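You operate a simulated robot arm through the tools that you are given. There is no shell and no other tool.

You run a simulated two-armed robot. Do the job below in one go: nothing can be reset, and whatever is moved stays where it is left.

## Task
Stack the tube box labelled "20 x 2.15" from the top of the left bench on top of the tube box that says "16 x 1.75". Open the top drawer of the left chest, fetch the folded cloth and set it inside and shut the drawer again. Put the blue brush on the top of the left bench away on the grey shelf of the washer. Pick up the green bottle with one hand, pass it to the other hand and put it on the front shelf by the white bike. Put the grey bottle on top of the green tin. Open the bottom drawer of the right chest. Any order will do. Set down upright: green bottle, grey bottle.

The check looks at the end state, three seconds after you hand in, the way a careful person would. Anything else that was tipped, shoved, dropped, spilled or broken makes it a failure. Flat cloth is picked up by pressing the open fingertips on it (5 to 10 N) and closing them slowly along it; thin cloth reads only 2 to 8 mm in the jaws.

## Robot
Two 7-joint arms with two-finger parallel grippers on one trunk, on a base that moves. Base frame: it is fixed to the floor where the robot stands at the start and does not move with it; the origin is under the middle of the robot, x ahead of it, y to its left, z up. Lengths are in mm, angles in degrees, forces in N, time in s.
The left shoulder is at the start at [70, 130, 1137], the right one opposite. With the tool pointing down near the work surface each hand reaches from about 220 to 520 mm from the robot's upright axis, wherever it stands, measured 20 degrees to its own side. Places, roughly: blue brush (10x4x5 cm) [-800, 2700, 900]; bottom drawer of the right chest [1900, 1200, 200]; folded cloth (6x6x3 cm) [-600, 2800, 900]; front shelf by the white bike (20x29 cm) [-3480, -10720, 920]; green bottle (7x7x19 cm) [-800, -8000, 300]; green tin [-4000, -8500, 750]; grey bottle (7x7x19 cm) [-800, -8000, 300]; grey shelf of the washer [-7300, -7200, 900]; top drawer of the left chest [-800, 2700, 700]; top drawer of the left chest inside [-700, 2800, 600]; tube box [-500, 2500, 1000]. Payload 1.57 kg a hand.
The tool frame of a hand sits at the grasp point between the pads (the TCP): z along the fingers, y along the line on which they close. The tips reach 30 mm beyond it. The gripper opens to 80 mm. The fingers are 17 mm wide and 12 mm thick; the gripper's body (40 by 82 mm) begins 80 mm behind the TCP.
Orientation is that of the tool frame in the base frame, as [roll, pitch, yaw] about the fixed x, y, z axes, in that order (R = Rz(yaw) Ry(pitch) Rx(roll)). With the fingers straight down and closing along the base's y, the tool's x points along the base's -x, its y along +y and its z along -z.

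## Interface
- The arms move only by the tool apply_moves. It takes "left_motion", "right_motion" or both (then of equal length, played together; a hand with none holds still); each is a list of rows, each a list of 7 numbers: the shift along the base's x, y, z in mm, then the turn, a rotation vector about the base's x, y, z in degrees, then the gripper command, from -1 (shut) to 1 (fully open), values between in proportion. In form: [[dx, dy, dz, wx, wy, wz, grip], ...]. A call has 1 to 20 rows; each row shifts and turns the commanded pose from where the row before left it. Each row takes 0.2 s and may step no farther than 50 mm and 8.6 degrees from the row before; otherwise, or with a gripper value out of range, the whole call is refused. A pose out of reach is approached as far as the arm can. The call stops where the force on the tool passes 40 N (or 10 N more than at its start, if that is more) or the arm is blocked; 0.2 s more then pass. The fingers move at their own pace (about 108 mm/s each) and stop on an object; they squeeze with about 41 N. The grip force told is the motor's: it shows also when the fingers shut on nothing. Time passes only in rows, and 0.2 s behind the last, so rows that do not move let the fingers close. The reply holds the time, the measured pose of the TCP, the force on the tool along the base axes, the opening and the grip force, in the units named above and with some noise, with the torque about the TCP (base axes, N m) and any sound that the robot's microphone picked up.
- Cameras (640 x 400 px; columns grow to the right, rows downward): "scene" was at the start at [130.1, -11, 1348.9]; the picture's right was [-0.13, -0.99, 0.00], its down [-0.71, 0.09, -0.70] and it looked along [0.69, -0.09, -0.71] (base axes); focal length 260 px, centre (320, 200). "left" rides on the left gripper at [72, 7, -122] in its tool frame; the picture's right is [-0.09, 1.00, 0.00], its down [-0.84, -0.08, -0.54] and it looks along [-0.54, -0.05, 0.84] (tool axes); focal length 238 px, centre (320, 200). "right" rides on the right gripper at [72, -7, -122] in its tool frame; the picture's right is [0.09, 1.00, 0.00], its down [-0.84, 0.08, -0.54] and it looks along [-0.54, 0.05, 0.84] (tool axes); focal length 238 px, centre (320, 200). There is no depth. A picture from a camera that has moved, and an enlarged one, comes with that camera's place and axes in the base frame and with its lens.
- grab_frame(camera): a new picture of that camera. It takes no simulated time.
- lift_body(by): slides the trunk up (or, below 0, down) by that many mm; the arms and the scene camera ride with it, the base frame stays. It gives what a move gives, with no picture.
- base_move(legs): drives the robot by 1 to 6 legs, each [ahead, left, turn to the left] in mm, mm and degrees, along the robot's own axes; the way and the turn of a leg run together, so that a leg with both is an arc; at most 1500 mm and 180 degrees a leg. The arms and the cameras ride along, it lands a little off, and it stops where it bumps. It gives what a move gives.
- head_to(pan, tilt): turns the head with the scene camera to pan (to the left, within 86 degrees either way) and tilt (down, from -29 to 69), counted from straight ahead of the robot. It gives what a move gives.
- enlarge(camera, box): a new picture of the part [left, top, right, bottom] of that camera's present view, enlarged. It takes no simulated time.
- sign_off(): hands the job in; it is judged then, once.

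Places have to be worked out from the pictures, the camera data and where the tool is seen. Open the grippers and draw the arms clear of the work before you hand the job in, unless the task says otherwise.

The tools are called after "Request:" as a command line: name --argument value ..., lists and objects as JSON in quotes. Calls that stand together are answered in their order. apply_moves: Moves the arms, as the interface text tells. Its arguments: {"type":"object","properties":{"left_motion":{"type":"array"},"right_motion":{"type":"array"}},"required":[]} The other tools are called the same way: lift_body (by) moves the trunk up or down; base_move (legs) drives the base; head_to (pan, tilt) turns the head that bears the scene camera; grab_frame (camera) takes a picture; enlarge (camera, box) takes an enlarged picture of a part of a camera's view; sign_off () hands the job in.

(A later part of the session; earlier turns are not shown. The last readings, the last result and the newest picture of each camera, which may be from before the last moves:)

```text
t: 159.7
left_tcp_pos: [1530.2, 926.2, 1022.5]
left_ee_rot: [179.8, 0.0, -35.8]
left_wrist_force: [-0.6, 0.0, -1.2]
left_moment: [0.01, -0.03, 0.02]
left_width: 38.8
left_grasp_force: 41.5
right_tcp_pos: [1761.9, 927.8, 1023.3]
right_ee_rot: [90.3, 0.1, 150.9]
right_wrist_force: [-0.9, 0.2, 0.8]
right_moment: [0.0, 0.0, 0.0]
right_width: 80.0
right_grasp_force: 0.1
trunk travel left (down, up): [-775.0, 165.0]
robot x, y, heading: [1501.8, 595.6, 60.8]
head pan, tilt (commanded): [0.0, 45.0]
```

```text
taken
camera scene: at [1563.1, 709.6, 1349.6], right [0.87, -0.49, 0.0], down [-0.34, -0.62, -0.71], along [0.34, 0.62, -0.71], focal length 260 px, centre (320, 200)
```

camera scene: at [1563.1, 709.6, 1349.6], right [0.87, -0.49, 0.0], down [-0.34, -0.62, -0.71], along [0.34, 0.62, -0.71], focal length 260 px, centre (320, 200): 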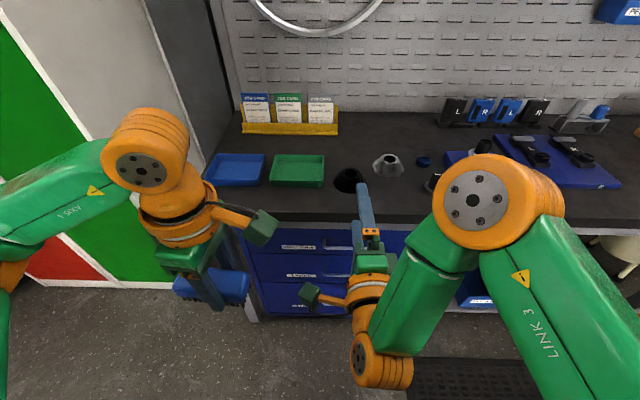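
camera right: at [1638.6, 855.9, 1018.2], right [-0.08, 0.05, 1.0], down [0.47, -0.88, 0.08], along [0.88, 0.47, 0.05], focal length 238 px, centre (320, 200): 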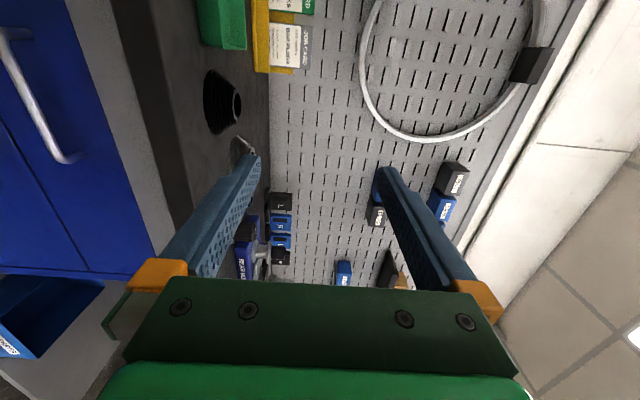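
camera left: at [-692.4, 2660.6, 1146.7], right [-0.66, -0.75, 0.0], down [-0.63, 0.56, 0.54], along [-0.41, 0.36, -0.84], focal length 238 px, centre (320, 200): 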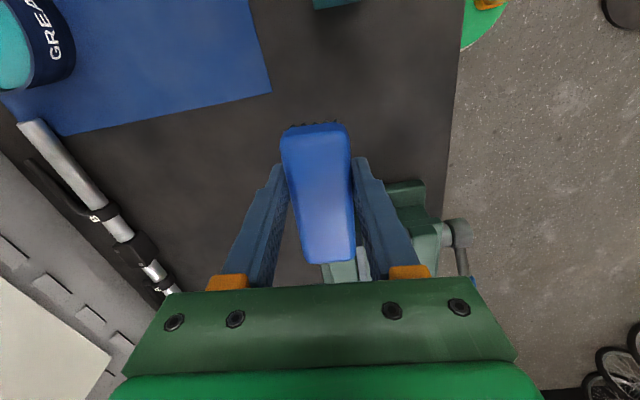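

The trunk moves at most 400 per call. I lower it by 380 and then 310.

Request:
lift_body --by -380

Request:
lift_body --by -310

Request:
grab_frame --camera "right"

Request:
grab_frame --camera "scene"

```text
t: 163.3
left_tcp_pos: [1531.7, 926.2, 642.8]
left_ee_rot: [179.7, 0.2, -35.8]
left_wrist_force: [0.5, 0.8, 0.1]
left_moment: [-0.02, 0.0, 0.02]
left_width: 38.9
left_grasp_force: 40.9
right_tcp_pos: [1763.2, 927.6, 643.4]
right_ee_rot: [90.2, 0.0, 150.8]
right_wrist_force: [0.4, -0.3, -0.2]
right_moment: [-0.01, -0.03, 0.0]
right_width: 80.0
right_grasp_force: 0.0
trunk travel left (down, up): [-395.0, 545.0]
robot x, y, heading: [1501.8, 593.1, 61.0]
head pan, tilt (commanded): [0.0, 45.0]
```

```text
t: 166.4
left_tcp_pos: [1531.8, 926.2, 333.1]
left_ee_rot: [179.7, 0.2, -35.7]
left_wrist_force: [0.4, -0.7, -1.2]
left_moment: [0.0, -0.02, -0.01]
left_width: 39.1
left_grasp_force: 41.1
right_tcp_pos: [1763.3, 926.1, 334.5]
right_ee_rot: [90.2, 0.0, 150.9]
right_wrist_force: [0.2, -0.2, -0.2]
right_moment: [0.02, 0.03, 0.03]
right_width: 80.0
right_grasp_force: 0.1
trunk travel left (down, up): [-85.0, 855.0]
robot x, y, heading: [1501.5, 597.0, 60.7]
head pan, tilt (commanded): [0.0, 45.0]
```

```text
taken
camera right: at [1640.3, 854.7, 328.2], right [-0.08, 0.05, 1.0], down [0.47, -0.88, 0.08], along [0.88, 0.47, 0.05], focal length 238 px, centre (320, 200)
```

right: 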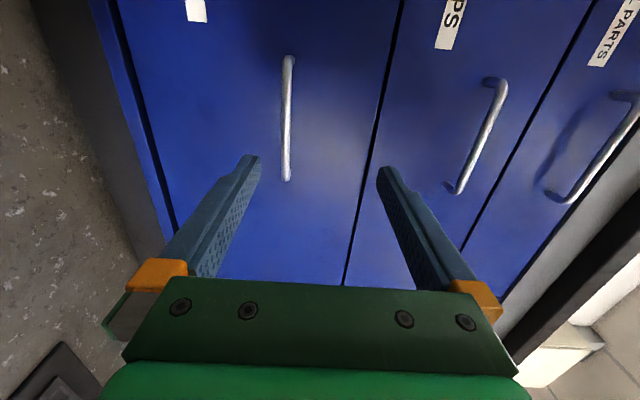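

```text
taken
camera scene: at [1565.6, 708.0, 659.6], right [0.87, -0.49, 0.0], down [-0.34, -0.62, -0.71], along [0.34, 0.62, -0.71], focal length 260 px, centre (320, 200)
```

scene: 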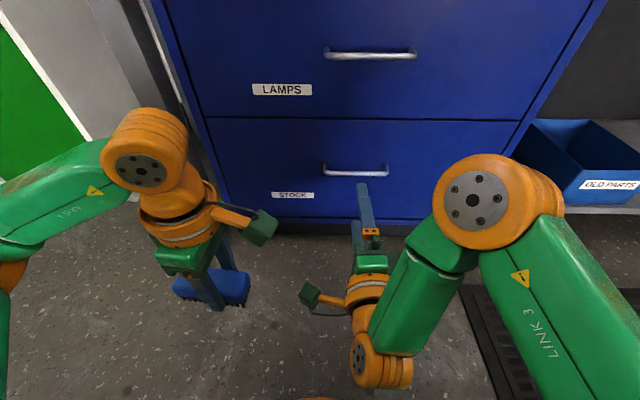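

The STOCK (bottom) drawer's bar is at about f 1836, l -1097, z 295. I lower the trunk 39 mm to that height and drive 120 mm ahead.

Request:
lift_body --by -39

Request:
base_move --legs '[[120, 0, 0]]'

Request:
grab_frame --camera "right"

Request:
grab_frame --camera "scene"

```text
t: 167.2
left_tcp_pos: [1532.4, 925.2, 293.3]
left_ee_rot: [179.8, 0.2, -35.7]
left_wrist_force: [0.2, -0.3, -1.0]
left_moment: [0.03, -0.01, -0.02]
left_width: 38.8
left_grasp_force: 41.0
right_tcp_pos: [1763.7, 927.4, 294.0]
right_ee_rot: [90.4, 0.1, 150.9]
right_wrist_force: [0.1, -0.3, 0.9]
right_moment: [-0.01, 0.04, 0.03]
right_width: 79.9
right_grasp_force: 0.1
trunk travel left (down, up): [-46.0, 894.0]
robot x, y, heading: [1501.3, 591.0, 61.1]
head pan, tilt (commanded): [0.0, 45.0]
```

```text
t: 168.5
left_tcp_pos: [1590.1, 1033.7, 295.4]
left_ee_rot: [179.8, 0.2, -35.7]
left_wrist_force: [0.2, 0.3, -0.3]
left_moment: [0.0, -0.04, 0.01]
left_width: 38.9
left_grasp_force: 41.6
right_tcp_pos: [1820.8, 1036.3, 295.7]
right_ee_rot: [90.4, 0.0, 151.2]
right_wrist_force: [0.1, -0.7, 0.1]
right_moment: [0.01, 0.0, -0.03]
right_width: 80.2
right_grasp_force: 0.1
trunk travel left (down, up): [-46.0, 894.0]
robot x, y, heading: [1559.8, 702.7, 61.1]
head pan, tilt (commanded): [0.0, 45.0]
```

```text
taken
camera right: at [1698.9, 962.7, 289.2], right [-0.08, 0.05, 1.0], down [0.47, -0.88, 0.08], along [0.88, 0.48, 0.05], focal length 238 px, centre (320, 200)
```

right: 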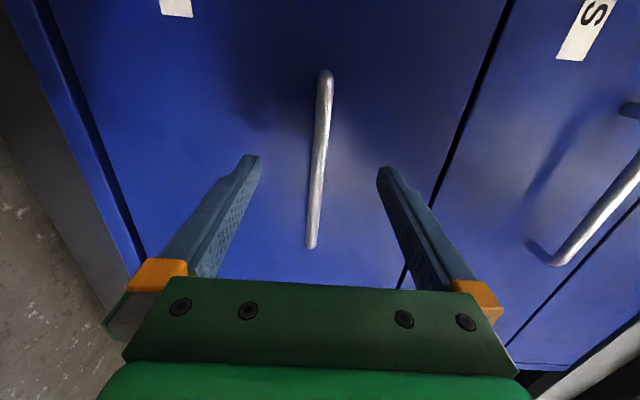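

```text
taken
camera scene: at [1624.6, 815.7, 620.6], right [0.88, -0.48, 0.0], down [-0.34, -0.62, -0.71], along [0.34, 0.62, -0.71], focal length 260 px, centre (320, 200)
```

scene: 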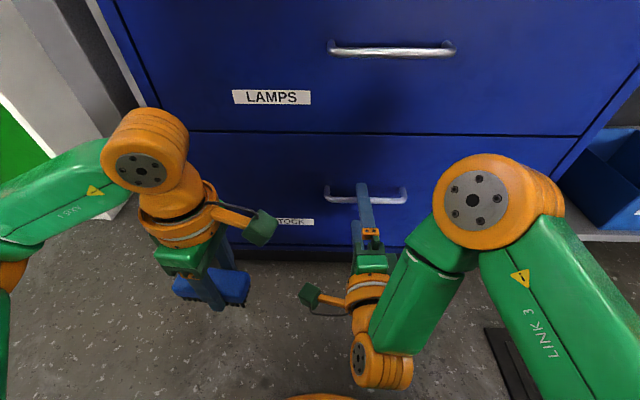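

The bar is centred between the fingers; about 38 mm to go. I advance that much.

Request:
base_move --legs '[[36, 0, 0]]'

Request:
grab_frame --camera "right"

```text
t: 169.4
left_tcp_pos: [1608.3, 1064.0, 294.0]
left_ee_rot: [179.8, 0.2, -35.6]
left_wrist_force: [0.9, -0.6, -1.3]
left_moment: [0.01, -0.01, 0.02]
left_width: 38.7
left_grasp_force: 40.8
right_tcp_pos: [1838.6, 1067.4, 294.2]
right_ee_rot: [90.2, 0.0, 151.1]
right_wrist_force: [0.3, -0.3, 0.0]
right_moment: [-0.01, -0.01, -0.03]
right_width: 79.9
right_grasp_force: 0.1
trunk travel left (down, up): [-46.0, 894.0]
robot x, y, heading: [1578.2, 732.1, 61.0]
head pan, tilt (commanded): [0.0, 45.0]
```

```text
taken
camera right: at [1716.2, 993.9, 289.2], right [-0.08, 0.05, 1.0], down [0.47, -0.88, 0.08], along [0.88, 0.47, 0.05], focal length 238 px, centre (320, 200)
```

right: 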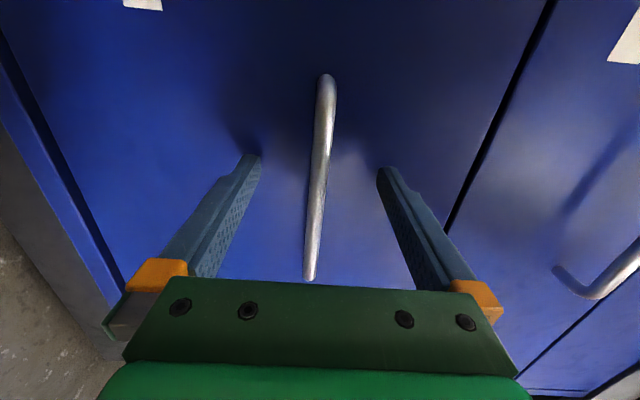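

The bar now spans 206 px, as it did when I gripped the other one. I close on it.

Request:
apply_moves --right_motion '[[0, 0, 0, 0, 0, 0, 0.4], [0, 0, 0, 0, 0, 0, 0.0], [0, 0, 0, 0, 0, 0, -0.4], [0, 0, 0, 0, 0, 0, -0.7], [0, 0, 0, 0, 0, 0, -1], [0, 0, 0, 0, 0, 0, -1]]'

Request:
grab_frame --camera "right"

```text
t: 170.8
left_tcp_pos: [1606.2, 1064.8, 293.1]
left_ee_rot: [179.8, 0.2, -35.6]
left_wrist_force: [-1.1, -0.2, -0.7]
left_moment: [0.01, 0.02, -0.02]
left_width: 38.8
left_grasp_force: 41.0
right_tcp_pos: [1838.4, 1066.5, 293.3]
right_ee_rot: [90.6, -0.1, 151.2]
right_wrist_force: [-2.1, -4.9, -9.4]
right_moment: [-0.11, 0.01, -0.04]
right_width: 10.7
right_grasp_force: 28.8
trunk travel left (down, up): [-46.0, 894.0]
robot x, y, heading: [1580.1, 732.6, 61.1]
head pan, tilt (commanded): [0.0, 45.0]
```

```text
taken
camera right: at [1716.3, 993.9, 288.4], right [-0.08, 0.05, 1.0], down [0.47, -0.88, 0.08], along [0.88, 0.48, 0.04], focal length 238 px, centre (320, 200)
```

right: 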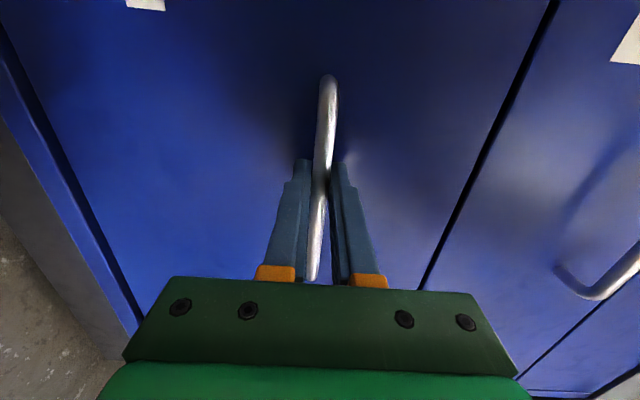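

Firm on the bar. I pull by backing 100 mm.

Request:
base_move --legs '[[-100, 0, 0]]'

Request:
grab_frame --camera "scene"

```text
t: 171.9
left_tcp_pos: [1560.6, 978.3, 292.0]
left_ee_rot: [179.8, 0.0, -35.8]
left_wrist_force: [0.7, 0.6, -1.3]
left_moment: [0.01, -0.02, 0.02]
left_width: 38.8
left_grasp_force: 41.2
right_tcp_pos: [1790.8, 980.4, 294.0]
right_ee_rot: [90.5, 0.0, 151.0]
right_wrist_force: [-26.8, 15.9, -12.1]
right_moment: [0.0, 0.08, 0.21]
right_width: 10.5
right_grasp_force: 28.3
trunk travel left (down, up): [-46.0, 894.0]
robot x, y, heading: [1529.5, 643.4, 60.7]
head pan, tilt (commanded): [0.0, 45.0]
```

```text
taken
camera scene: at [1594.1, 762.4, 620.2], right [0.87, -0.49, 0.0], down [-0.34, -0.62, -0.71], along [0.34, 0.62, -0.71], focal length 260 px, centre (320, 200)
```

scene: 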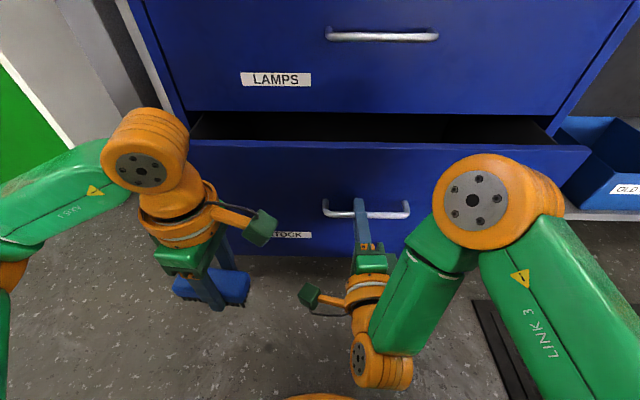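

The drawer is out ~100 mm, with a 31 N side strain as before. I relax it by moving 7 mm left, and pull on with a slight left drift.

Request:
base_move --legs '[[0, 7, 0], [-105, 7, 0]]'

Request:
grab_frame --camera "scene"

```text
t: 173.4
left_tcp_pos: [1497.7, 891.6, 292.9]
left_ee_rot: [179.7, 0.3, -35.9]
left_wrist_force: [-0.2, 0.0, -1.2]
left_moment: [-0.02, 0.01, 0.0]
left_width: 38.7
left_grasp_force: 40.8
right_tcp_pos: [1728.9, 892.8, 293.7]
right_ee_rot: [90.5, -0.2, 150.8]
right_wrist_force: [23.7, -15.3, -6.7]
right_moment: [-0.08, -0.05, -0.36]
right_width: 10.6
right_grasp_force: 28.9
trunk travel left (down, up): [-46.0, 894.0]
robot x, y, heading: [1470.4, 557.8, 60.8]
head pan, tilt (commanded): [0.0, 45.0]
```

```text
taken
camera scene: at [1531.9, 674.1, 620.4], right [0.87, -0.49, 0.0], down [-0.35, -0.62, -0.71], along [0.34, 0.62, -0.71], focal length 260 px, centre (320, 200)
```

scene: 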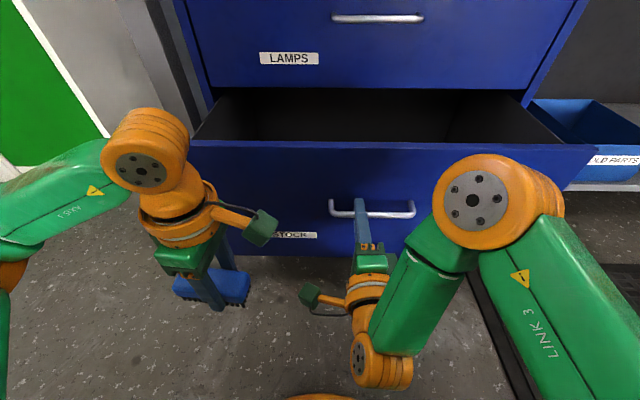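

About 205 mm open. I draw it another 60 mm with a small right correction.

Request:
base_move --legs '[[0, -6, 0], [-60, 2, 0]]'

Request:
grab_frame --camera "scene"

```text
t: 174.7
left_tcp_pos: [1471.5, 838.3, 292.5]
left_ee_rot: [179.8, 0.0, -36.0]
left_wrist_force: [-0.1, 0.2, -1.0]
left_moment: [-0.02, 0.02, -0.01]
left_width: 38.9
left_grasp_force: 41.2
right_tcp_pos: [1701.4, 838.9, 293.9]
right_ee_rot: [90.5, 0.0, 150.8]
right_wrist_force: [-27.4, 14.0, -9.3]
right_moment: [-0.01, 0.11, 0.28]
right_width: 10.9
right_grasp_force: 28.7
trunk travel left (down, up): [-46.0, 894.0]
robot x, y, heading: [1444.2, 500.5, 60.8]
head pan, tilt (commanded): [0.0, 45.0]
```

```text
taken
camera scene: at [1504.4, 621.9, 620.3], right [0.87, -0.49, 0.0], down [-0.34, -0.62, -0.71], along [0.35, 0.62, -0.71], focal length 260 px, centre (320, 200)
```

scene: 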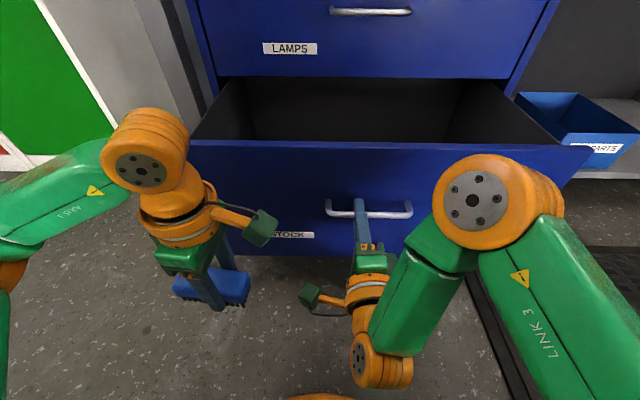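

The bottom drawer stands about 265 mm open. I open the fingers fully and back straight away from the bar.

Request:
apply_moves --right_motion '[[0, 0, 0, 0, 0, 0, -0.5], [0, 0, 0, 0, 0, 0, 0.2], [0, 0, 0, 0, 0, 0, 1], [0, 0, 0, 0, 0, 0, 1], [0, 0, 0, 0, 0, 0, 1]]'

Request:
base_move --legs '[[-100, 0, 0]]'

Request:
grab_frame --camera "right"

Request:
grab_frame --camera "scene"

```text
t: 175.9
left_tcp_pos: [1471.6, 837.8, 293.3]
left_ee_rot: [179.8, 0.2, -35.9]
left_wrist_force: [-0.3, 0.4, -0.8]
left_moment: [-0.03, 0.0, 0.0]
left_width: 38.7
left_grasp_force: 40.7
right_tcp_pos: [1702.8, 840.0, 294.4]
right_ee_rot: [90.4, 0.1, 150.8]
right_wrist_force: [-0.2, -0.9, -0.2]
right_moment: [0.0, 0.01, -0.01]
right_width: 79.8
right_grasp_force: 0.0
trunk travel left (down, up): [-46.0, 894.0]
robot x, y, heading: [1440.7, 501.6, 60.6]
head pan, tilt (commanded): [0.0, 45.0]
```

```text
t: 177.1
left_tcp_pos: [1422.9, 750.8, 293.7]
left_ee_rot: [179.8, 0.1, -35.9]
left_wrist_force: [0.8, 0.4, -0.7]
left_moment: [0.01, 0.0, 0.02]
left_width: 39.0
left_grasp_force: 41.7
right_tcp_pos: [1654.2, 752.8, 294.5]
right_ee_rot: [90.4, 0.0, 150.8]
right_wrist_force: [0.5, -1.1, -0.5]
right_moment: [-0.01, -0.01, 0.01]
right_width: 79.8
right_grasp_force: 0.1
trunk travel left (down, up): [-46.0, 894.0]
robot x, y, heading: [1390.5, 418.6, 60.9]
head pan, tilt (commanded): [0.0, 45.0]
```

```text
taken
camera right: at [1531.1, 680.1, 288.9], right [-0.08, 0.05, 1.0], down [0.47, -0.88, 0.08], along [0.88, 0.47, 0.04], focal length 238 px, centre (320, 200)
```

right: 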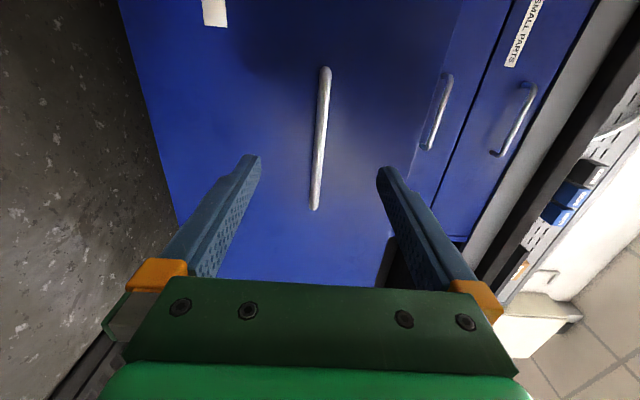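

```text
taken
camera scene: at [1456.4, 533.7, 620.6], right [0.87, -0.49, 0.0], down [-0.34, -0.62, -0.71], along [0.34, 0.62, -0.71], focal length 260 px, centre (320, 200)
```

scene: 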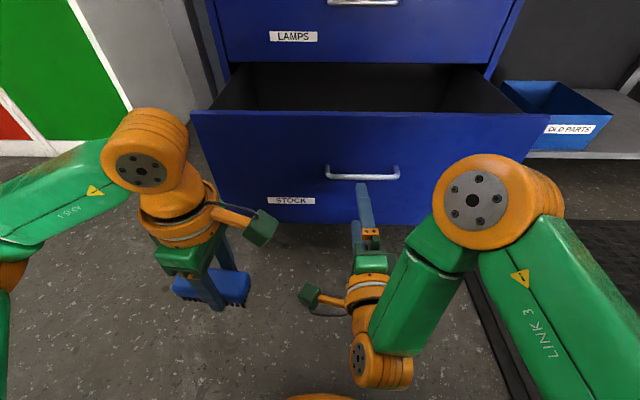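

The bottom drawer is open and free. I raise the trunk back up in two steps, then fold the right hand down again.

Request:
lift_body --by 400

Request:
lift_body --by 300

Request:
apply_moves --right_motion '[[-2, -4, 2, -7.16, 4.0, 0, 0.5], [-2, -4, 2, -7.16, 4.0, 0, 0], [-2, -4, 2, -7.16, 4.0, 0, 0], [-2, -4, 2, -7.16, 4.0, 0, 0], [-2, -4, 2, -7.16, 4.0, 0, 0], [-2, -4, 2, -7.16, 4.0, 0, 0], [-2, -4, 2, -7.16, 4.0, 0, 0], [-2, -4, 2, -7.16, 4.0, 0, 0], [-2, -4, 2, -7.16, 4.0, 0, 0], [-2, -4, 2, -7.16, 4.0, 0, 0], [0, 0, 0, -7.16, 4.0, 0, 0], [0, 0, 0, 0, 0, 0, 0]]'

Request:
grab_frame --camera "scene"

```text
t: 180.9
left_tcp_pos: [1424.0, 751.6, 693.8]
left_ee_rot: [179.8, 0.2, -35.9]
left_wrist_force: [0.6, -0.5, -1.0]
left_moment: [0.0, 0.01, 0.02]
left_width: 38.9
left_grasp_force: 40.9
right_tcp_pos: [1653.6, 752.9, 693.7]
right_ee_rot: [90.3, 0.0, 150.8]
right_wrist_force: [-0.7, 0.8, 0.2]
right_moment: [-0.04, 0.01, 0.02]
right_width: 80.4
right_grasp_force: 0.0
trunk travel left (down, up): [-446.0, 494.0]
robot x, y, heading: [1390.9, 419.2, 60.8]
head pan, tilt (commanded): [0.0, 45.0]
```

```text
t: 183.9
left_tcp_pos: [1422.8, 751.4, 994.5]
left_ee_rot: [179.8, 0.1, -36.0]
left_wrist_force: [-0.7, -0.7, -0.6]
left_moment: [0.0, -0.05, 0.0]
left_width: 38.9
left_grasp_force: 41.0
right_tcp_pos: [1654.7, 751.6, 994.1]
right_ee_rot: [90.3, 0.0, 150.8]
right_wrist_force: [0.5, -0.5, 0.1]
right_moment: [0.05, 0.0, -0.01]
right_width: 80.0
right_grasp_force: 0.0
trunk travel left (down, up): [-746.0, 194.0]
robot x, y, heading: [1392.5, 419.5, 60.9]
head pan, tilt (commanded): [0.0, 45.0]
```

```text
t: 186.5
left_tcp_pos: [1422.6, 750.8, 994.8]
left_ee_rot: [179.9, 0.2, -35.9]
left_wrist_force: [0.8, -0.3, -1.0]
left_moment: [0.0, -0.02, 0.0]
left_width: 39.0
left_grasp_force: 41.1
right_tcp_pos: [1633.6, 711.9, 1014.2]
right_ee_rot: [-179.3, 0.0, 150.8]
right_wrist_force: [0.5, 0.3, 0.7]
right_moment: [0.01, -0.01, -0.01]
right_width: 40.1
right_grasp_force: 0.1
trunk travel left (down, up): [-746.0, 194.0]
robot x, y, heading: [1393.2, 421.1, 60.6]
head pan, tilt (commanded): [0.0, 45.0]
```

```text
taken
camera scene: at [1456.4, 533.6, 1320.6], right [0.87, -0.49, 0.0], down [-0.34, -0.62, -0.71], along [0.34, 0.62, -0.71], focal length 260 px, centre (320, 200)
```

scene: 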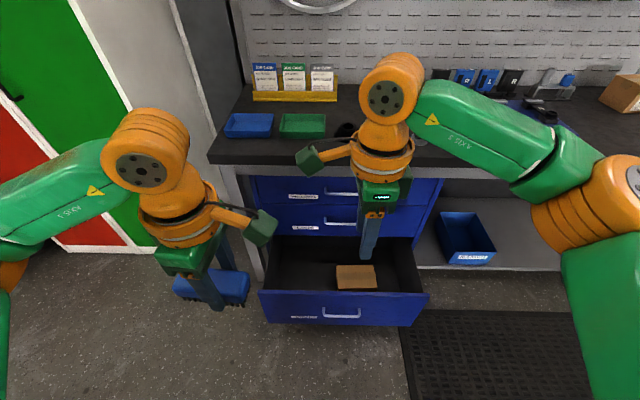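

The bottom drawer stays open (a brown box in it is undisturbed). I strafe left 1400 mm to open floor, then turn to face the far part of the hall.

Request:
base_move --legs '[[0, 1400, 0], [0, 0, -150]]'

Request:
head_to --pan 0 --tilt 12

Request:
grab_frame --camera "scene"

Request:
head_to --pan -55 --tilt 12

Request:
grab_frame --camera "scene"

```text
t: 199.5
left_tcp_pos: [332.1, 784.9, 993.7]
left_ee_rot: [179.8, 0.3, -179.0]
left_wrist_force: [0.9, 0.3, -1.1]
left_moment: [-0.04, 0.03, -0.04]
left_width: 38.9
left_grasp_force: 41.0
right_tcp_pos: [141.4, 688.6, 1014.6]
right_ee_rot: [-179.3, -0.1, 7.7]
right_wrist_force: [-0.3, -0.2, 0.2]
right_moment: [0.0, 0.02, 0.03]
right_width: 40.3
right_grasp_force: 0.0
trunk travel left (down, up): [-746.0, 194.0]
robot x, y, heading: [155.1, 1069.8, -82.4]
head pan, tilt (commanded): [0.0, 45.0]
```

```text
t: 200.4
left_tcp_pos: [332.0, 783.2, 993.4]
left_ee_rot: [179.8, 0.3, -179.1]
left_wrist_force: [-0.6, -0.2, -0.3]
left_moment: [0.0, 0.01, -0.01]
left_width: 38.5
left_grasp_force: 41.0
right_tcp_pos: [140.4, 687.3, 1014.6]
right_ee_rot: [-179.2, 0.0, 7.7]
right_wrist_force: [-0.2, 0.0, 0.6]
right_moment: [0.02, -0.04, 0.03]
right_width: 39.9
right_grasp_force: 0.0
trunk travel left (down, up): [-746.0, 194.0]
robot x, y, heading: [157.8, 1071.9, -82.5]
head pan, tilt (commanded): [0.0, 12.0]
```

```text
taken
camera scene: at [176.4, 925.0, 1372.2], right [-0.99, -0.13, 0.0], down [-0.03, 0.21, -0.98], along [0.13, -0.97, -0.21], focal length 260 px, centre (320, 200)
```

scene: 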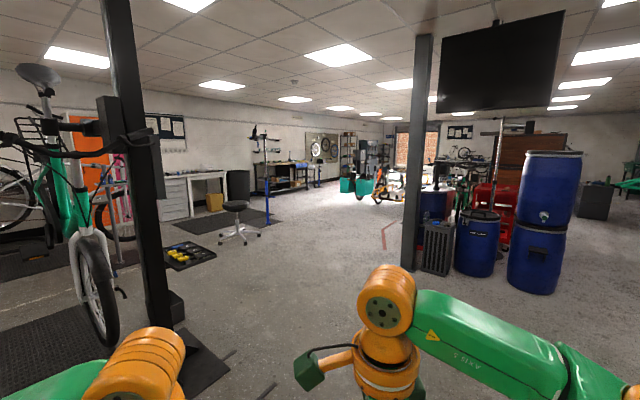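

```text
t: 201.7
left_tcp_pos: [333.9, 783.4, 993.0]
left_ee_rot: [179.8, 0.2, -179.1]
left_wrist_force: [-0.1, 0.7, 0.1]
left_moment: [0.0, 0.04, 0.04]
left_width: 38.7
left_grasp_force: 41.2
right_tcp_pos: [140.6, 687.8, 1015.5]
right_ee_rot: [-179.2, 0.1, 7.7]
right_wrist_force: [-0.1, -0.7, -0.5]
right_moment: [0.0, -0.01, 0.01]
right_width: 40.0
right_grasp_force: 0.1
trunk travel left (down, up): [-746.0, 194.0]
robot x, y, heading: [159.1, 1067.0, -82.4]
head pan, tilt (commanded): [-55.0, 12.0]
```

```text
taken
camera scene: at [95.5, 954.0, 1372.3], right [-0.68, 0.73, 0.0], down [0.15, 0.14, -0.98], along [-0.72, -0.66, -0.21], focal length 260 px, centre (320, 200)
```

scene: 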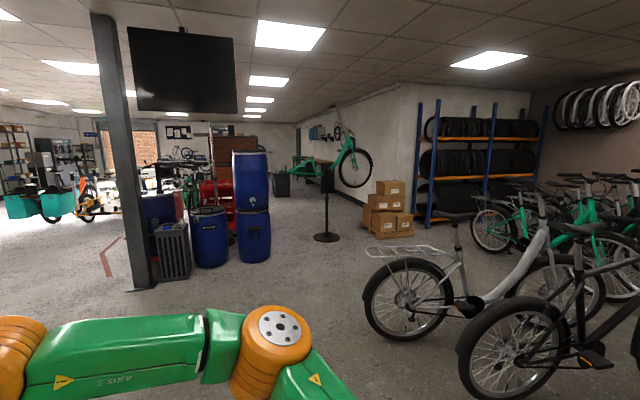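

Ahead is an open lane between the bike stand on the left and a pillar with barrels on the right; the target area is some 9 m off in -y. I turn to face -90 and drive along the lane in legs, keeping clear of both.

Request:
base_move --legs '[[0, 0, -7.6], [1400, -60, 0], [1500, 330, 0]]'

Request:
head_to --pan 0 --tilt 12

Request:
grab_frame --camera "scene"

Request:
head_to --pan -50 --tilt 12

Request:
grab_frame --camera "scene"

```text
refused: leg 3 is longer than a leg can be; nothing moved
```

```text
t: 202.9
left_tcp_pos: [332.6, 782.9, 993.0]
left_ee_rot: [179.7, 0.2, -178.9]
left_wrist_force: [1.0, -0.1, -1.1]
left_moment: [-0.01, -0.01, -0.01]
left_width: 38.8
left_grasp_force: 40.9
right_tcp_pos: [141.1, 688.0, 1015.9]
right_ee_rot: [-179.3, 0.0, 7.7]
right_wrist_force: [0.2, 0.1, 0.5]
right_moment: [-0.01, -0.01, 0.0]
right_width: 39.9
right_grasp_force: 0.2
trunk travel left (down, up): [-746.0, 194.0]
robot x, y, heading: [158.0, 1068.6, -82.4]
head pan, tilt (commanded): [0.0, 12.0]
```

```text
taken
camera scene: at [176.3, 925.0, 1372.3], right [-0.99, -0.13, 0.0], down [-0.03, 0.21, -0.98], along [0.13, -0.97, -0.21], focal length 260 px, centre (320, 200)
```

scene: 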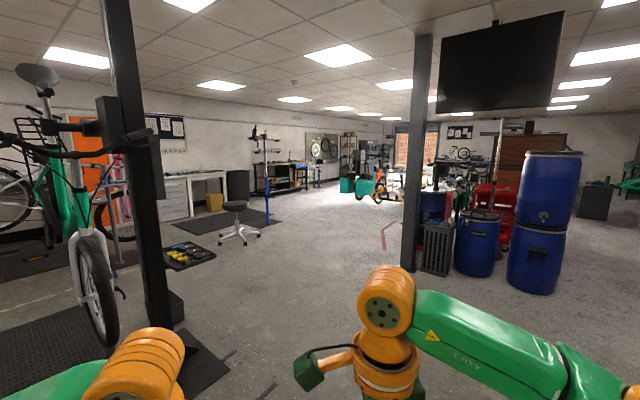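

```text
t: 204.1
left_tcp_pos: [332.4, 783.7, 993.8]
left_ee_rot: [179.8, 0.2, -179.0]
left_wrist_force: [-0.2, -0.4, 0.3]
left_moment: [-0.01, 0.03, -0.03]
left_width: 38.7
left_grasp_force: 41.0
right_tcp_pos: [140.2, 689.0, 1013.8]
right_ee_rot: [-179.3, 0.0, 7.7]
right_wrist_force: [0.3, 0.2, -0.7]
right_moment: [0.02, 0.02, 0.0]
right_width: 40.2
right_grasp_force: 0.0
trunk travel left (down, up): [-746.0, 194.0]
robot x, y, heading: [158.6, 1068.2, -82.6]
head pan, tilt (commanded): [-50.0, 12.0]
```

```text
taken
camera scene: at [101.3, 948.3, 1372.3], right [-0.74, 0.67, 0.0], down [0.14, 0.15, -0.98], along [-0.66, -0.72, -0.21], focal length 260 px, centre (320, 200)
```

scene: 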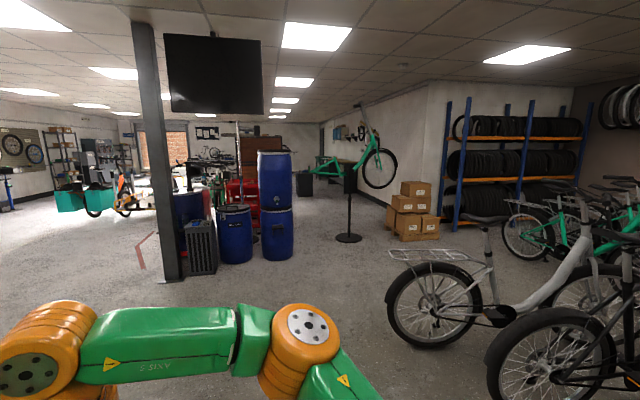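

The leg was a bit too long, so nothing moved. I repeat with legs under 1500 mm.

Request:
base_move --legs '[[0, 0, -7.6], [1400, -60, 0], [1450, 300, 0]]'

Request:
head_to --pan 0 --tilt 12

Request:
grab_frame --camera "scene"

Request:
head_to --pan -50 --tilt 12

Request:
grab_frame --camera "scene"

```text
t: 218.6
left_tcp_pos: [599.6, -2078.5, 994.3]
left_ee_rot: [179.9, 0.2, 174.6]
left_wrist_force: [0.9, -0.4, -0.2]
left_moment: [-0.02, -0.03, -0.03]
left_width: 39.0
left_grasp_force: 40.9
right_tcp_pos: [399.3, -2151.6, 1014.2]
right_ee_rot: [-179.3, 0.1, 1.2]
right_wrist_force: [-0.9, -0.4, -0.3]
right_moment: [0.03, -0.02, 0.0]
right_width: 39.8
right_grasp_force: 0.0
trunk travel left (down, up): [-746.0, 194.0]
robot x, y, heading: [461.2, -1773.7, -88.7]
head pan, tilt (commanded): [-50.0, 12.0]
```

```text
t: 219.8
left_tcp_pos: [600.1, -2078.4, 995.0]
left_ee_rot: [179.8, 0.3, 174.6]
left_wrist_force: [-0.9, -0.2, -1.0]
left_moment: [0.0, 0.04, -0.01]
left_width: 39.0
left_grasp_force: 41.0
right_tcp_pos: [398.3, -2151.7, 1015.1]
right_ee_rot: [-179.5, 0.0, 1.3]
right_wrist_force: [0.7, 0.2, 0.5]
right_moment: [-0.01, 0.02, 0.02]
right_width: 40.2
right_grasp_force: 0.1
trunk travel left (down, up): [-746.0, 194.0]
robot x, y, heading: [454.3, -1776.3, -88.6]
head pan, tilt (commanded): [0.0, 12.0]
```

```text
taken
camera scene: at [460.7, -1920.7, 1372.3], right [-1.0, -0.02, 0.0], down [0.0, 0.21, -0.98], along [0.02, -0.98, -0.21], focal length 260 px, centre (320, 200)
```

scene: 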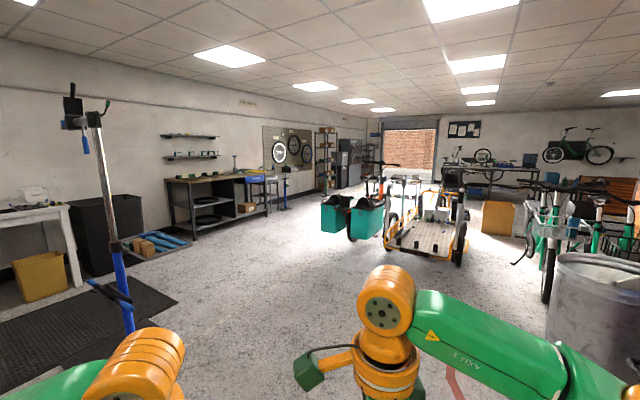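

```text
t: 221.0
left_tcp_pos: [600.6, -2078.7, 993.3]
left_ee_rot: [179.9, 0.2, 174.5]
left_wrist_force: [-0.7, 0.1, -0.5]
left_moment: [0.03, -0.01, 0.03]
left_width: 38.8
left_grasp_force: 40.9
right_tcp_pos: [399.6, -2152.3, 1014.2]
right_ee_rot: [-179.3, 0.0, 1.4]
right_wrist_force: [0.1, -0.2, -0.5]
right_moment: [0.01, -0.01, 0.04]
right_width: 40.2
right_grasp_force: 0.1
trunk travel left (down, up): [-746.0, 194.0]
robot x, y, heading: [456.0, -1777.3, -88.7]
head pan, tilt (commanded): [-50.0, 12.0]
```

```text
taken
camera scene: at [388.8, -1889.2, 1372.3], right [-0.66, 0.75, 0.0], down [0.16, 0.14, -0.98], along [-0.73, -0.65, -0.21], focal length 260 px, centre (320, 200)
```

scene: 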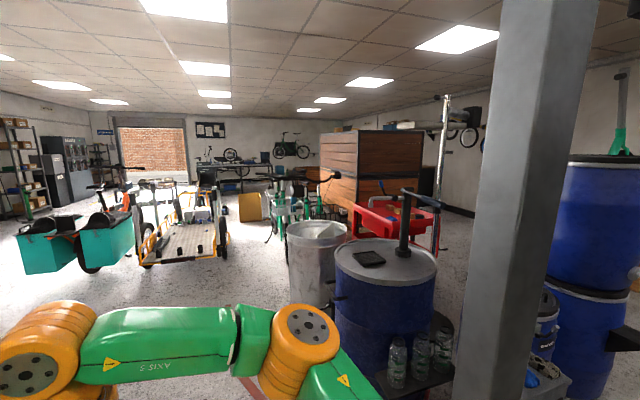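

Ahead are a bike with teal panniers and a cargo trike; a free lane leads past them on the left at x ≈ 1150. I drive down that lane to y ≈ -5000.

Request:
base_move --legs '[[1080, 220, 0], [1080, 220, 0], [1080, 180, 0]]'

Request:
head_to --pan -20 --tilt 15

Request:
grab_frame --camera "scene"

Request:
head_to --pan -75 --tilt 15

Request:
grab_frame --camera "scene"

```text
t: 237.2
left_tcp_pos: [1224.3, -5343.6, 993.7]
left_ee_rot: [179.9, 0.2, 171.4]
left_wrist_force: [0.6, -0.6, -1.4]
left_moment: [-0.02, 0.01, 0.03]
left_width: 38.7
left_grasp_force: 41.3
right_tcp_pos: [1019.0, -5405.5, 1013.7]
right_ee_rot: [-179.4, 0.1, -1.8]
right_wrist_force: [0.5, -0.9, 0.2]
right_moment: [0.02, 0.0, 0.01]
right_width: 40.1
right_grasp_force: 0.1
trunk travel left (down, up): [-746.0, 194.0]
robot x, y, heading: [1099.8, -5032.5, -91.8]
head pan, tilt (commanded): [-50.0, 12.0]
```

```text
t: 238.2
left_tcp_pos: [1222.6, -5344.1, 994.5]
left_ee_rot: [179.8, 0.2, 171.5]
left_wrist_force: [-0.4, 0.5, 0.0]
left_moment: [-0.05, 0.01, 0.01]
left_width: 38.8
left_grasp_force: 40.8
right_tcp_pos: [1018.8, -5405.6, 1014.1]
right_ee_rot: [-179.5, 0.0, -2.0]
right_wrist_force: [-0.1, 0.3, 0.2]
right_moment: [-0.03, -0.01, 0.01]
right_width: 40.0
right_grasp_force: 0.0
trunk travel left (down, up): [-746.0, 194.0]
robot x, y, heading: [1097.5, -5039.2, -91.7]
head pan, tilt (commanded): [-20.0, 15.0]
```

```text
taken
camera scene: at [1061.7, -5172.2, 1367.4], right [-0.93, 0.37, 0.0], down [0.1, 0.24, -0.97], along [-0.36, -0.9, -0.26], focal length 260 px, centre (320, 200)
```

scene: 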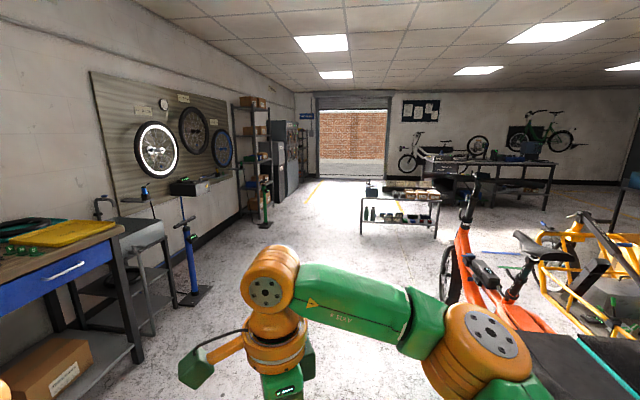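

```text
t: 239.4
left_tcp_pos: [1224.5, -5344.6, 994.2]
left_ee_rot: [179.8, 0.2, 171.5]
left_wrist_force: [0.1, 0.0, -0.7]
left_moment: [-0.01, 0.01, -0.03]
left_width: 39.0
left_grasp_force: 40.8
right_tcp_pos: [1019.4, -5406.0, 1015.7]
right_ee_rot: [-179.5, -0.1, -1.9]
right_wrist_force: [0.0, 0.1, 0.1]
right_moment: [-0.03, 0.0, 0.01]
right_width: 39.8
right_grasp_force: 0.1
trunk travel left (down, up): [-746.0, 194.0]
robot x, y, heading: [1098.7, -5033.6, -91.7]
head pan, tilt (commanded): [-75.0, 15.0]
```

```text
taken
camera scene: at [1005.6, -5107.0, 1367.4], right [-0.23, 0.97, 0.0], down [0.25, 0.06, -0.97], along [-0.94, -0.22, -0.26], focal length 260 px, centre (320, 200)
```

scene: 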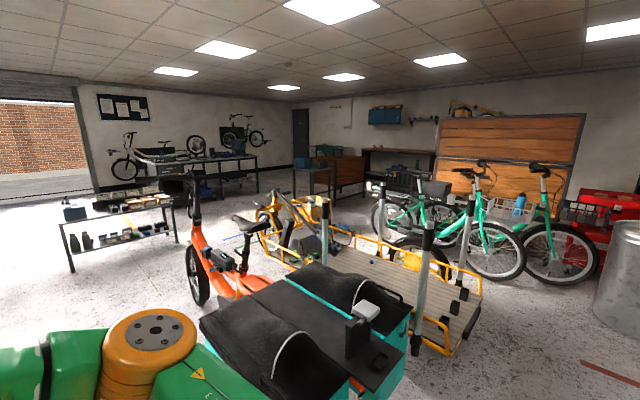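

A small two-tier table ahead right holds dark bottles on its lower shelf; that fits (-800,-8000,300). I enlarge it.

Request:
enlarge --camera "scene" --box '[40, 170, 200, 270]'

Request:
enlarge --camera "scene" --box '[100, 80, 440, 200]'

```text
4.00 times, centred on (120, 220) of scene
camera zoom: at [1005.6, -5107.0, 1367.4], right [-0.23, 0.97, 0.0], down [0.25, 0.06, -0.97], along [-0.94, -0.22, -0.26], focal length 1039 px, centre (1120, 120)
```

zoom: 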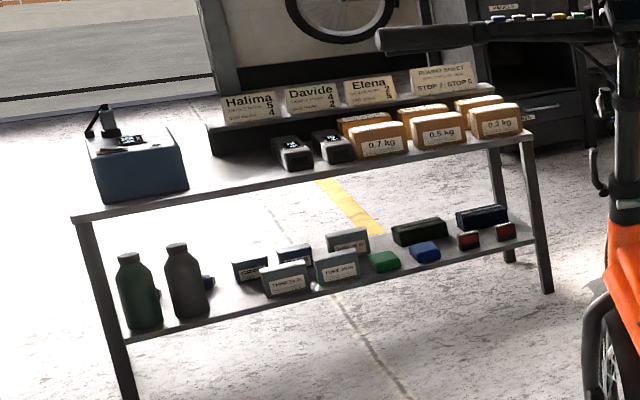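

```text
1.88 times, centred on (270, 140) of scene
camera zoom: at [1005.6, -5107.0, 1367.4], right [-0.23, 0.97, 0.0], down [0.25, 0.06, -0.97], along [-0.94, -0.22, -0.26], focal length 489 px, centre (414, 313)
```

zoom: 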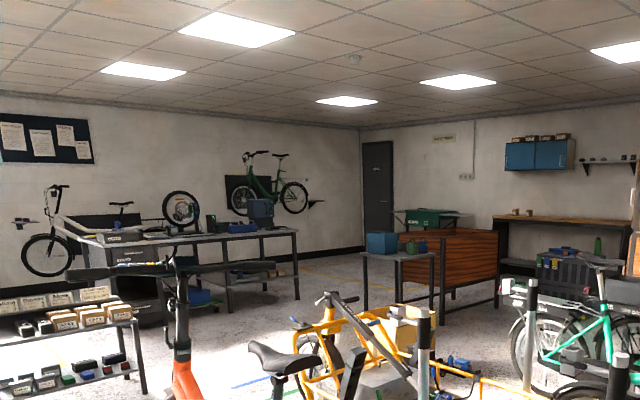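

The green and the grey bottle stand upright at the left end of the table's lower shelf (about (-780,-8090) and (-813,-7980), shelf z ≈ 190, upper tier z ≈ 490). Since the green bottle needs both hands, I take the brush to the washer first; I drive on past the orange bike.

Request:
base_move --legs '[[850, -150, 0], [850, -200, 0]]'

Request:
head_to --pan -45 --tilt 18

Request:
grab_frame --camera "scene"

Request:
head_to --pan -86 --tilt 15

Request:
grab_frame --camera "scene"

```text
t: 248.3
left_tcp_pos: [838.2, -7067.7, 993.6]
left_ee_rot: [180.0, 0.2, 172.8]
left_wrist_force: [-0.1, -0.3, -0.1]
left_moment: [0.01, -0.01, 0.01]
left_width: 38.8
left_grasp_force: 40.9
right_tcp_pos: [636.7, -7134.3, 1015.3]
right_ee_rot: [-179.4, -0.1, -0.6]
right_wrist_force: [-0.2, 0.2, 0.4]
right_moment: [-0.02, 0.01, 0.01]
right_width: 40.1
right_grasp_force: 0.0
trunk travel left (down, up): [-746.0, 194.0]
robot x, y, heading: [710.2, -6760.0, -90.3]
head pan, tilt (commanded): [-75.0, 15.0]
```

```text
t: 249.3
left_tcp_pos: [838.4, -7068.3, 993.7]
left_ee_rot: [179.8, 0.3, 172.9]
left_wrist_force: [0.2, 0.2, -0.6]
left_moment: [0.0, -0.01, 0.04]
left_width: 38.7
left_grasp_force: 41.3
right_tcp_pos: [635.2, -7135.0, 1013.8]
right_ee_rot: [-179.4, 0.0, -0.6]
right_wrist_force: [-0.2, 0.7, 0.4]
right_moment: [-0.02, -0.01, 0.06]
right_width: 39.8
right_grasp_force: 0.1
trunk travel left (down, up): [-746.0, 194.0]
robot x, y, heading: [705.7, -6764.3, -90.6]
head pan, tilt (commanded): [-45.0, 18.0]
```

```text
taken
camera scene: at [639.2, -6878.2, 1362.5], right [-0.7, 0.71, 0.0], down [0.22, 0.22, -0.95], along [-0.68, -0.67, -0.31], focal length 260 px, centre (320, 200)
```

scene: 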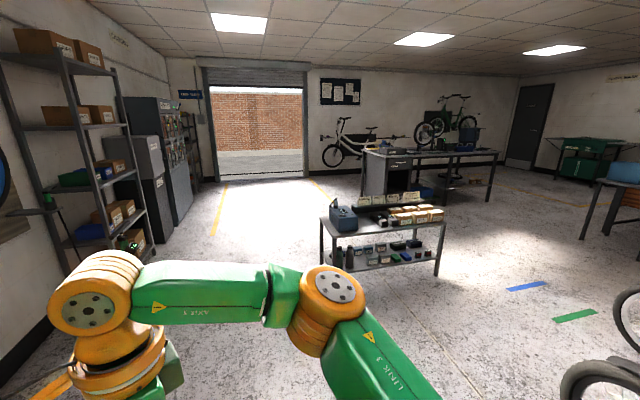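

```text
t: 250.4
left_tcp_pos: [838.7, -7068.9, 993.3]
left_ee_rot: [179.7, 0.2, 172.8]
left_wrist_force: [0.9, 0.0, -0.5]
left_moment: [-0.02, 0.0, -0.01]
left_width: 38.8
left_grasp_force: 41.3
right_tcp_pos: [635.7, -7136.2, 1015.0]
right_ee_rot: [-179.3, -0.1, -0.4]
right_wrist_force: [-0.2, -0.4, 0.6]
right_moment: [-0.02, -0.03, -0.03]
right_width: 40.0
right_grasp_force: 0.0
trunk travel left (down, up): [-746.0, 194.0]
robot x, y, heading: [703.4, -6761.3, -90.5]
head pan, tilt (commanded): [-85.9, 15.0]
```

```text
taken
camera scene: at [612.6, -6818.9, 1367.4], right [-0.06, 1.0, 0.0], down [0.26, 0.02, -0.97], along [-0.96, -0.06, -0.26], focal length 260 px, centre (320, 200)
```

scene: 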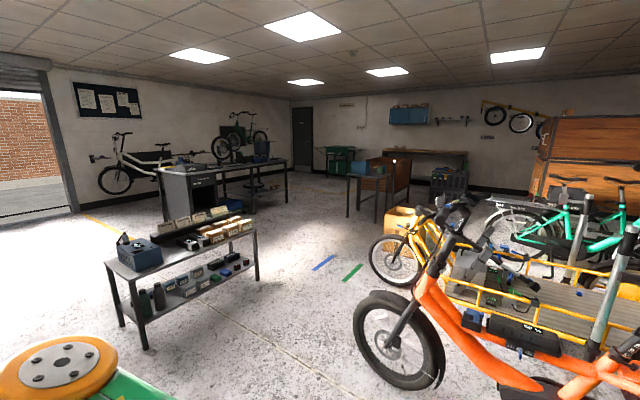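

The way west runs between the table and the orange bike's wheel; the green cabinet far beyond should be the washer. I turn to face west and drive through in legs.

Request:
base_move --legs '[[0, 0, -89.5], [700, 280, 0]]'

Request:
head_to --pan 0 --tilt 15

Request:
grab_frame --camera "scene"

```text
t: 258.3
left_tcp_pos: [-311.2, -7169.9, 994.6]
left_ee_rot: [179.9, 0.2, 83.3]
left_wrist_force: [0.1, 0.4, -0.8]
left_moment: [0.0, 0.0, 0.0]
left_width: 38.9
left_grasp_force: 41.2
right_tcp_pos: [-381.1, -6967.6, 1015.3]
right_ee_rot: [-179.4, 0.0, -90.0]
right_wrist_force: [-0.1, 0.1, -0.2]
right_moment: [0.02, -0.02, -0.03]
right_width: 40.0
right_grasp_force: 0.1
trunk travel left (down, up): [-746.0, 194.0]
robot x, y, heading: [-7.7, -7032.4, -180.0]
head pan, tilt (commanded): [-85.9, 15.0]
```

```text
t: 259.9
left_tcp_pos: [-312.2, -7169.8, 993.9]
left_ee_rot: [179.8, 0.2, 83.3]
left_wrist_force: [-0.6, 0.9, -0.2]
left_moment: [-0.01, 0.02, 0.0]
left_width: 38.8
left_grasp_force: 41.3
right_tcp_pos: [-380.4, -6966.6, 1014.2]
right_ee_rot: [-179.4, 0.0, -90.0]
right_wrist_force: [0.2, -0.4, 0.9]
right_moment: [-0.01, 0.04, -0.05]
right_width: 39.9
right_grasp_force: 0.0
trunk travel left (down, up): [-746.0, 194.0]
robot x, y, heading: [-8.4, -7036.1, -179.9]
head pan, tilt (commanded): [0.0, 15.0]
```

```text
taken
camera scene: at [-151.4, -7034.8, 1367.4], right [0.0, 1.0, 0.0], down [0.26, 0.0, -0.97], along [-0.97, 0.0, -0.26], focal length 260 px, centre (320, 200)
```

scene: 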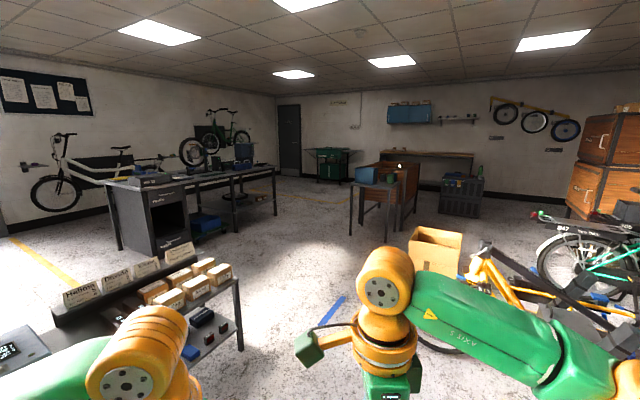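

The passage ahead is clear; I keep midway between the table corner and the trike wheel.

Request:
base_move --legs '[[1480, -105, 0], [1000, 0, 0]]'

Request:
grab_frame --camera "scene"

```text
t: 271.9
left_tcp_pos: [-2759.2, -7129.1, 994.5]
left_ee_rot: [179.9, 0.2, 85.3]
left_wrist_force: [0.7, 0.4, -0.9]
left_moment: [0.02, 0.02, 0.03]
left_width: 38.9
left_grasp_force: 41.2
right_tcp_pos: [-2833.9, -6930.0, 1015.0]
right_ee_rot: [-179.4, 0.1, -87.9]
right_wrist_force: [-0.4, 0.3, 0.3]
right_moment: [0.02, 0.0, 0.0]
right_width: 39.7
right_grasp_force: 0.1
trunk travel left (down, up): [-746.0, 194.0]
robot x, y, heading: [-2457.8, -6981.4, -178.1]
head pan, tilt (commanded): [0.0, 15.0]
```

```text
taken
camera scene: at [-2602.2, -6988.7, 1367.5], right [-0.04, 1.0, 0.0], down [0.26, 0.01, -0.97], along [-0.97, -0.04, -0.26], focal length 260 px, centre (320, 200)
```

scene: 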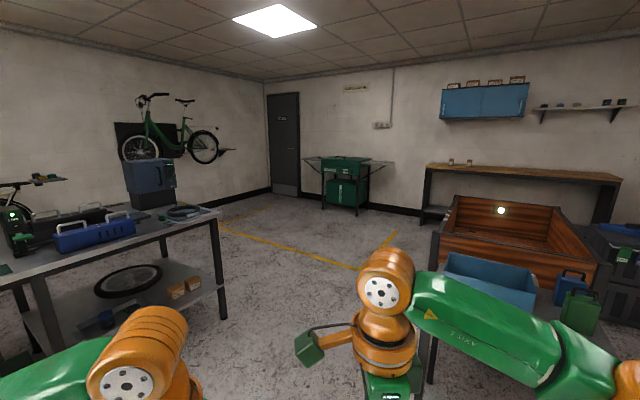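

The green cabinet with side wings ahead is the washer. I pass between the left table's end and the right bench and go on toward it.

Request:
base_move --legs '[[1450, 60, 0], [1250, -40, 0]]'

Request:
grab_frame --camera "scene"

Request:
enlarge --camera "scene" --box '[220, 100, 460, 260]'

```text
t: 285.0
left_tcp_pos: [-5435.9, -7274.3, 993.6]
left_ee_rot: [179.8, 0.2, 85.1]
left_wrist_force: [0.3, -0.1, 0.0]
left_moment: [-0.02, 0.01, -0.04]
left_width: 38.7
left_grasp_force: 41.2
right_tcp_pos: [-5511.9, -7074.2, 1014.3]
right_ee_rot: [-179.3, 0.0, -88.1]
right_wrist_force: [-0.8, -0.5, 0.2]
right_moment: [0.04, 0.01, 0.06]
right_width: 40.1
right_grasp_force: 0.1
trunk travel left (down, up): [-746.0, 194.0]
robot x, y, heading: [-5134.7, -7128.8, -177.6]
head pan, tilt (commanded): [0.0, 15.0]
```

```text
taken
camera scene: at [-5279.6, -7134.4, 1367.4], right [-0.03, 1.0, 0.0], down [0.26, 0.01, -0.97], along [-0.97, -0.03, -0.26], focal length 260 px, centre (320, 200)
```

scene: 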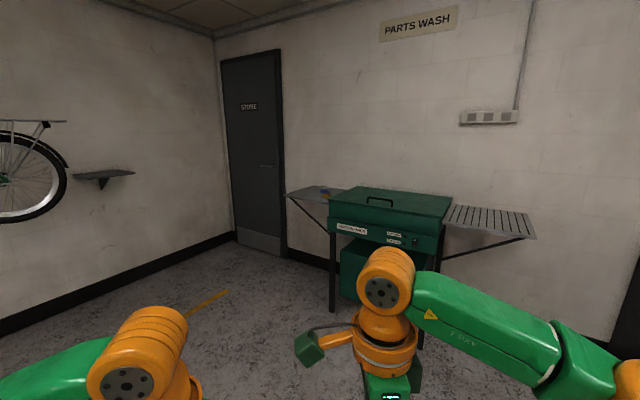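

```text
2.50 times, centred on (340, 180) of scene
camera zoom: at [-5279.6, -7134.4, 1367.4], right [-0.03, 1.0, 0.0], down [0.26, 0.01, -0.97], along [-0.97, -0.03, -0.26], focal length 649 px, centre (270, 250)
```

zoom: 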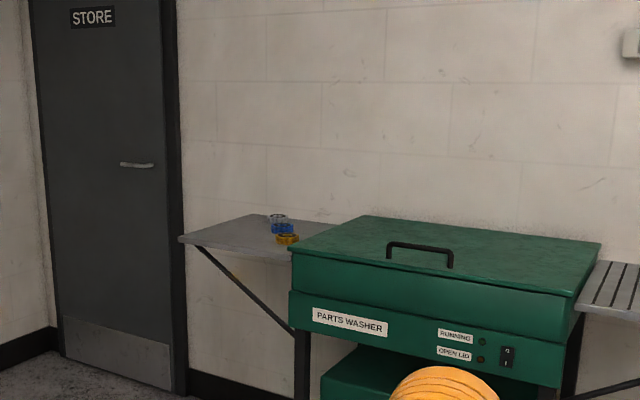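

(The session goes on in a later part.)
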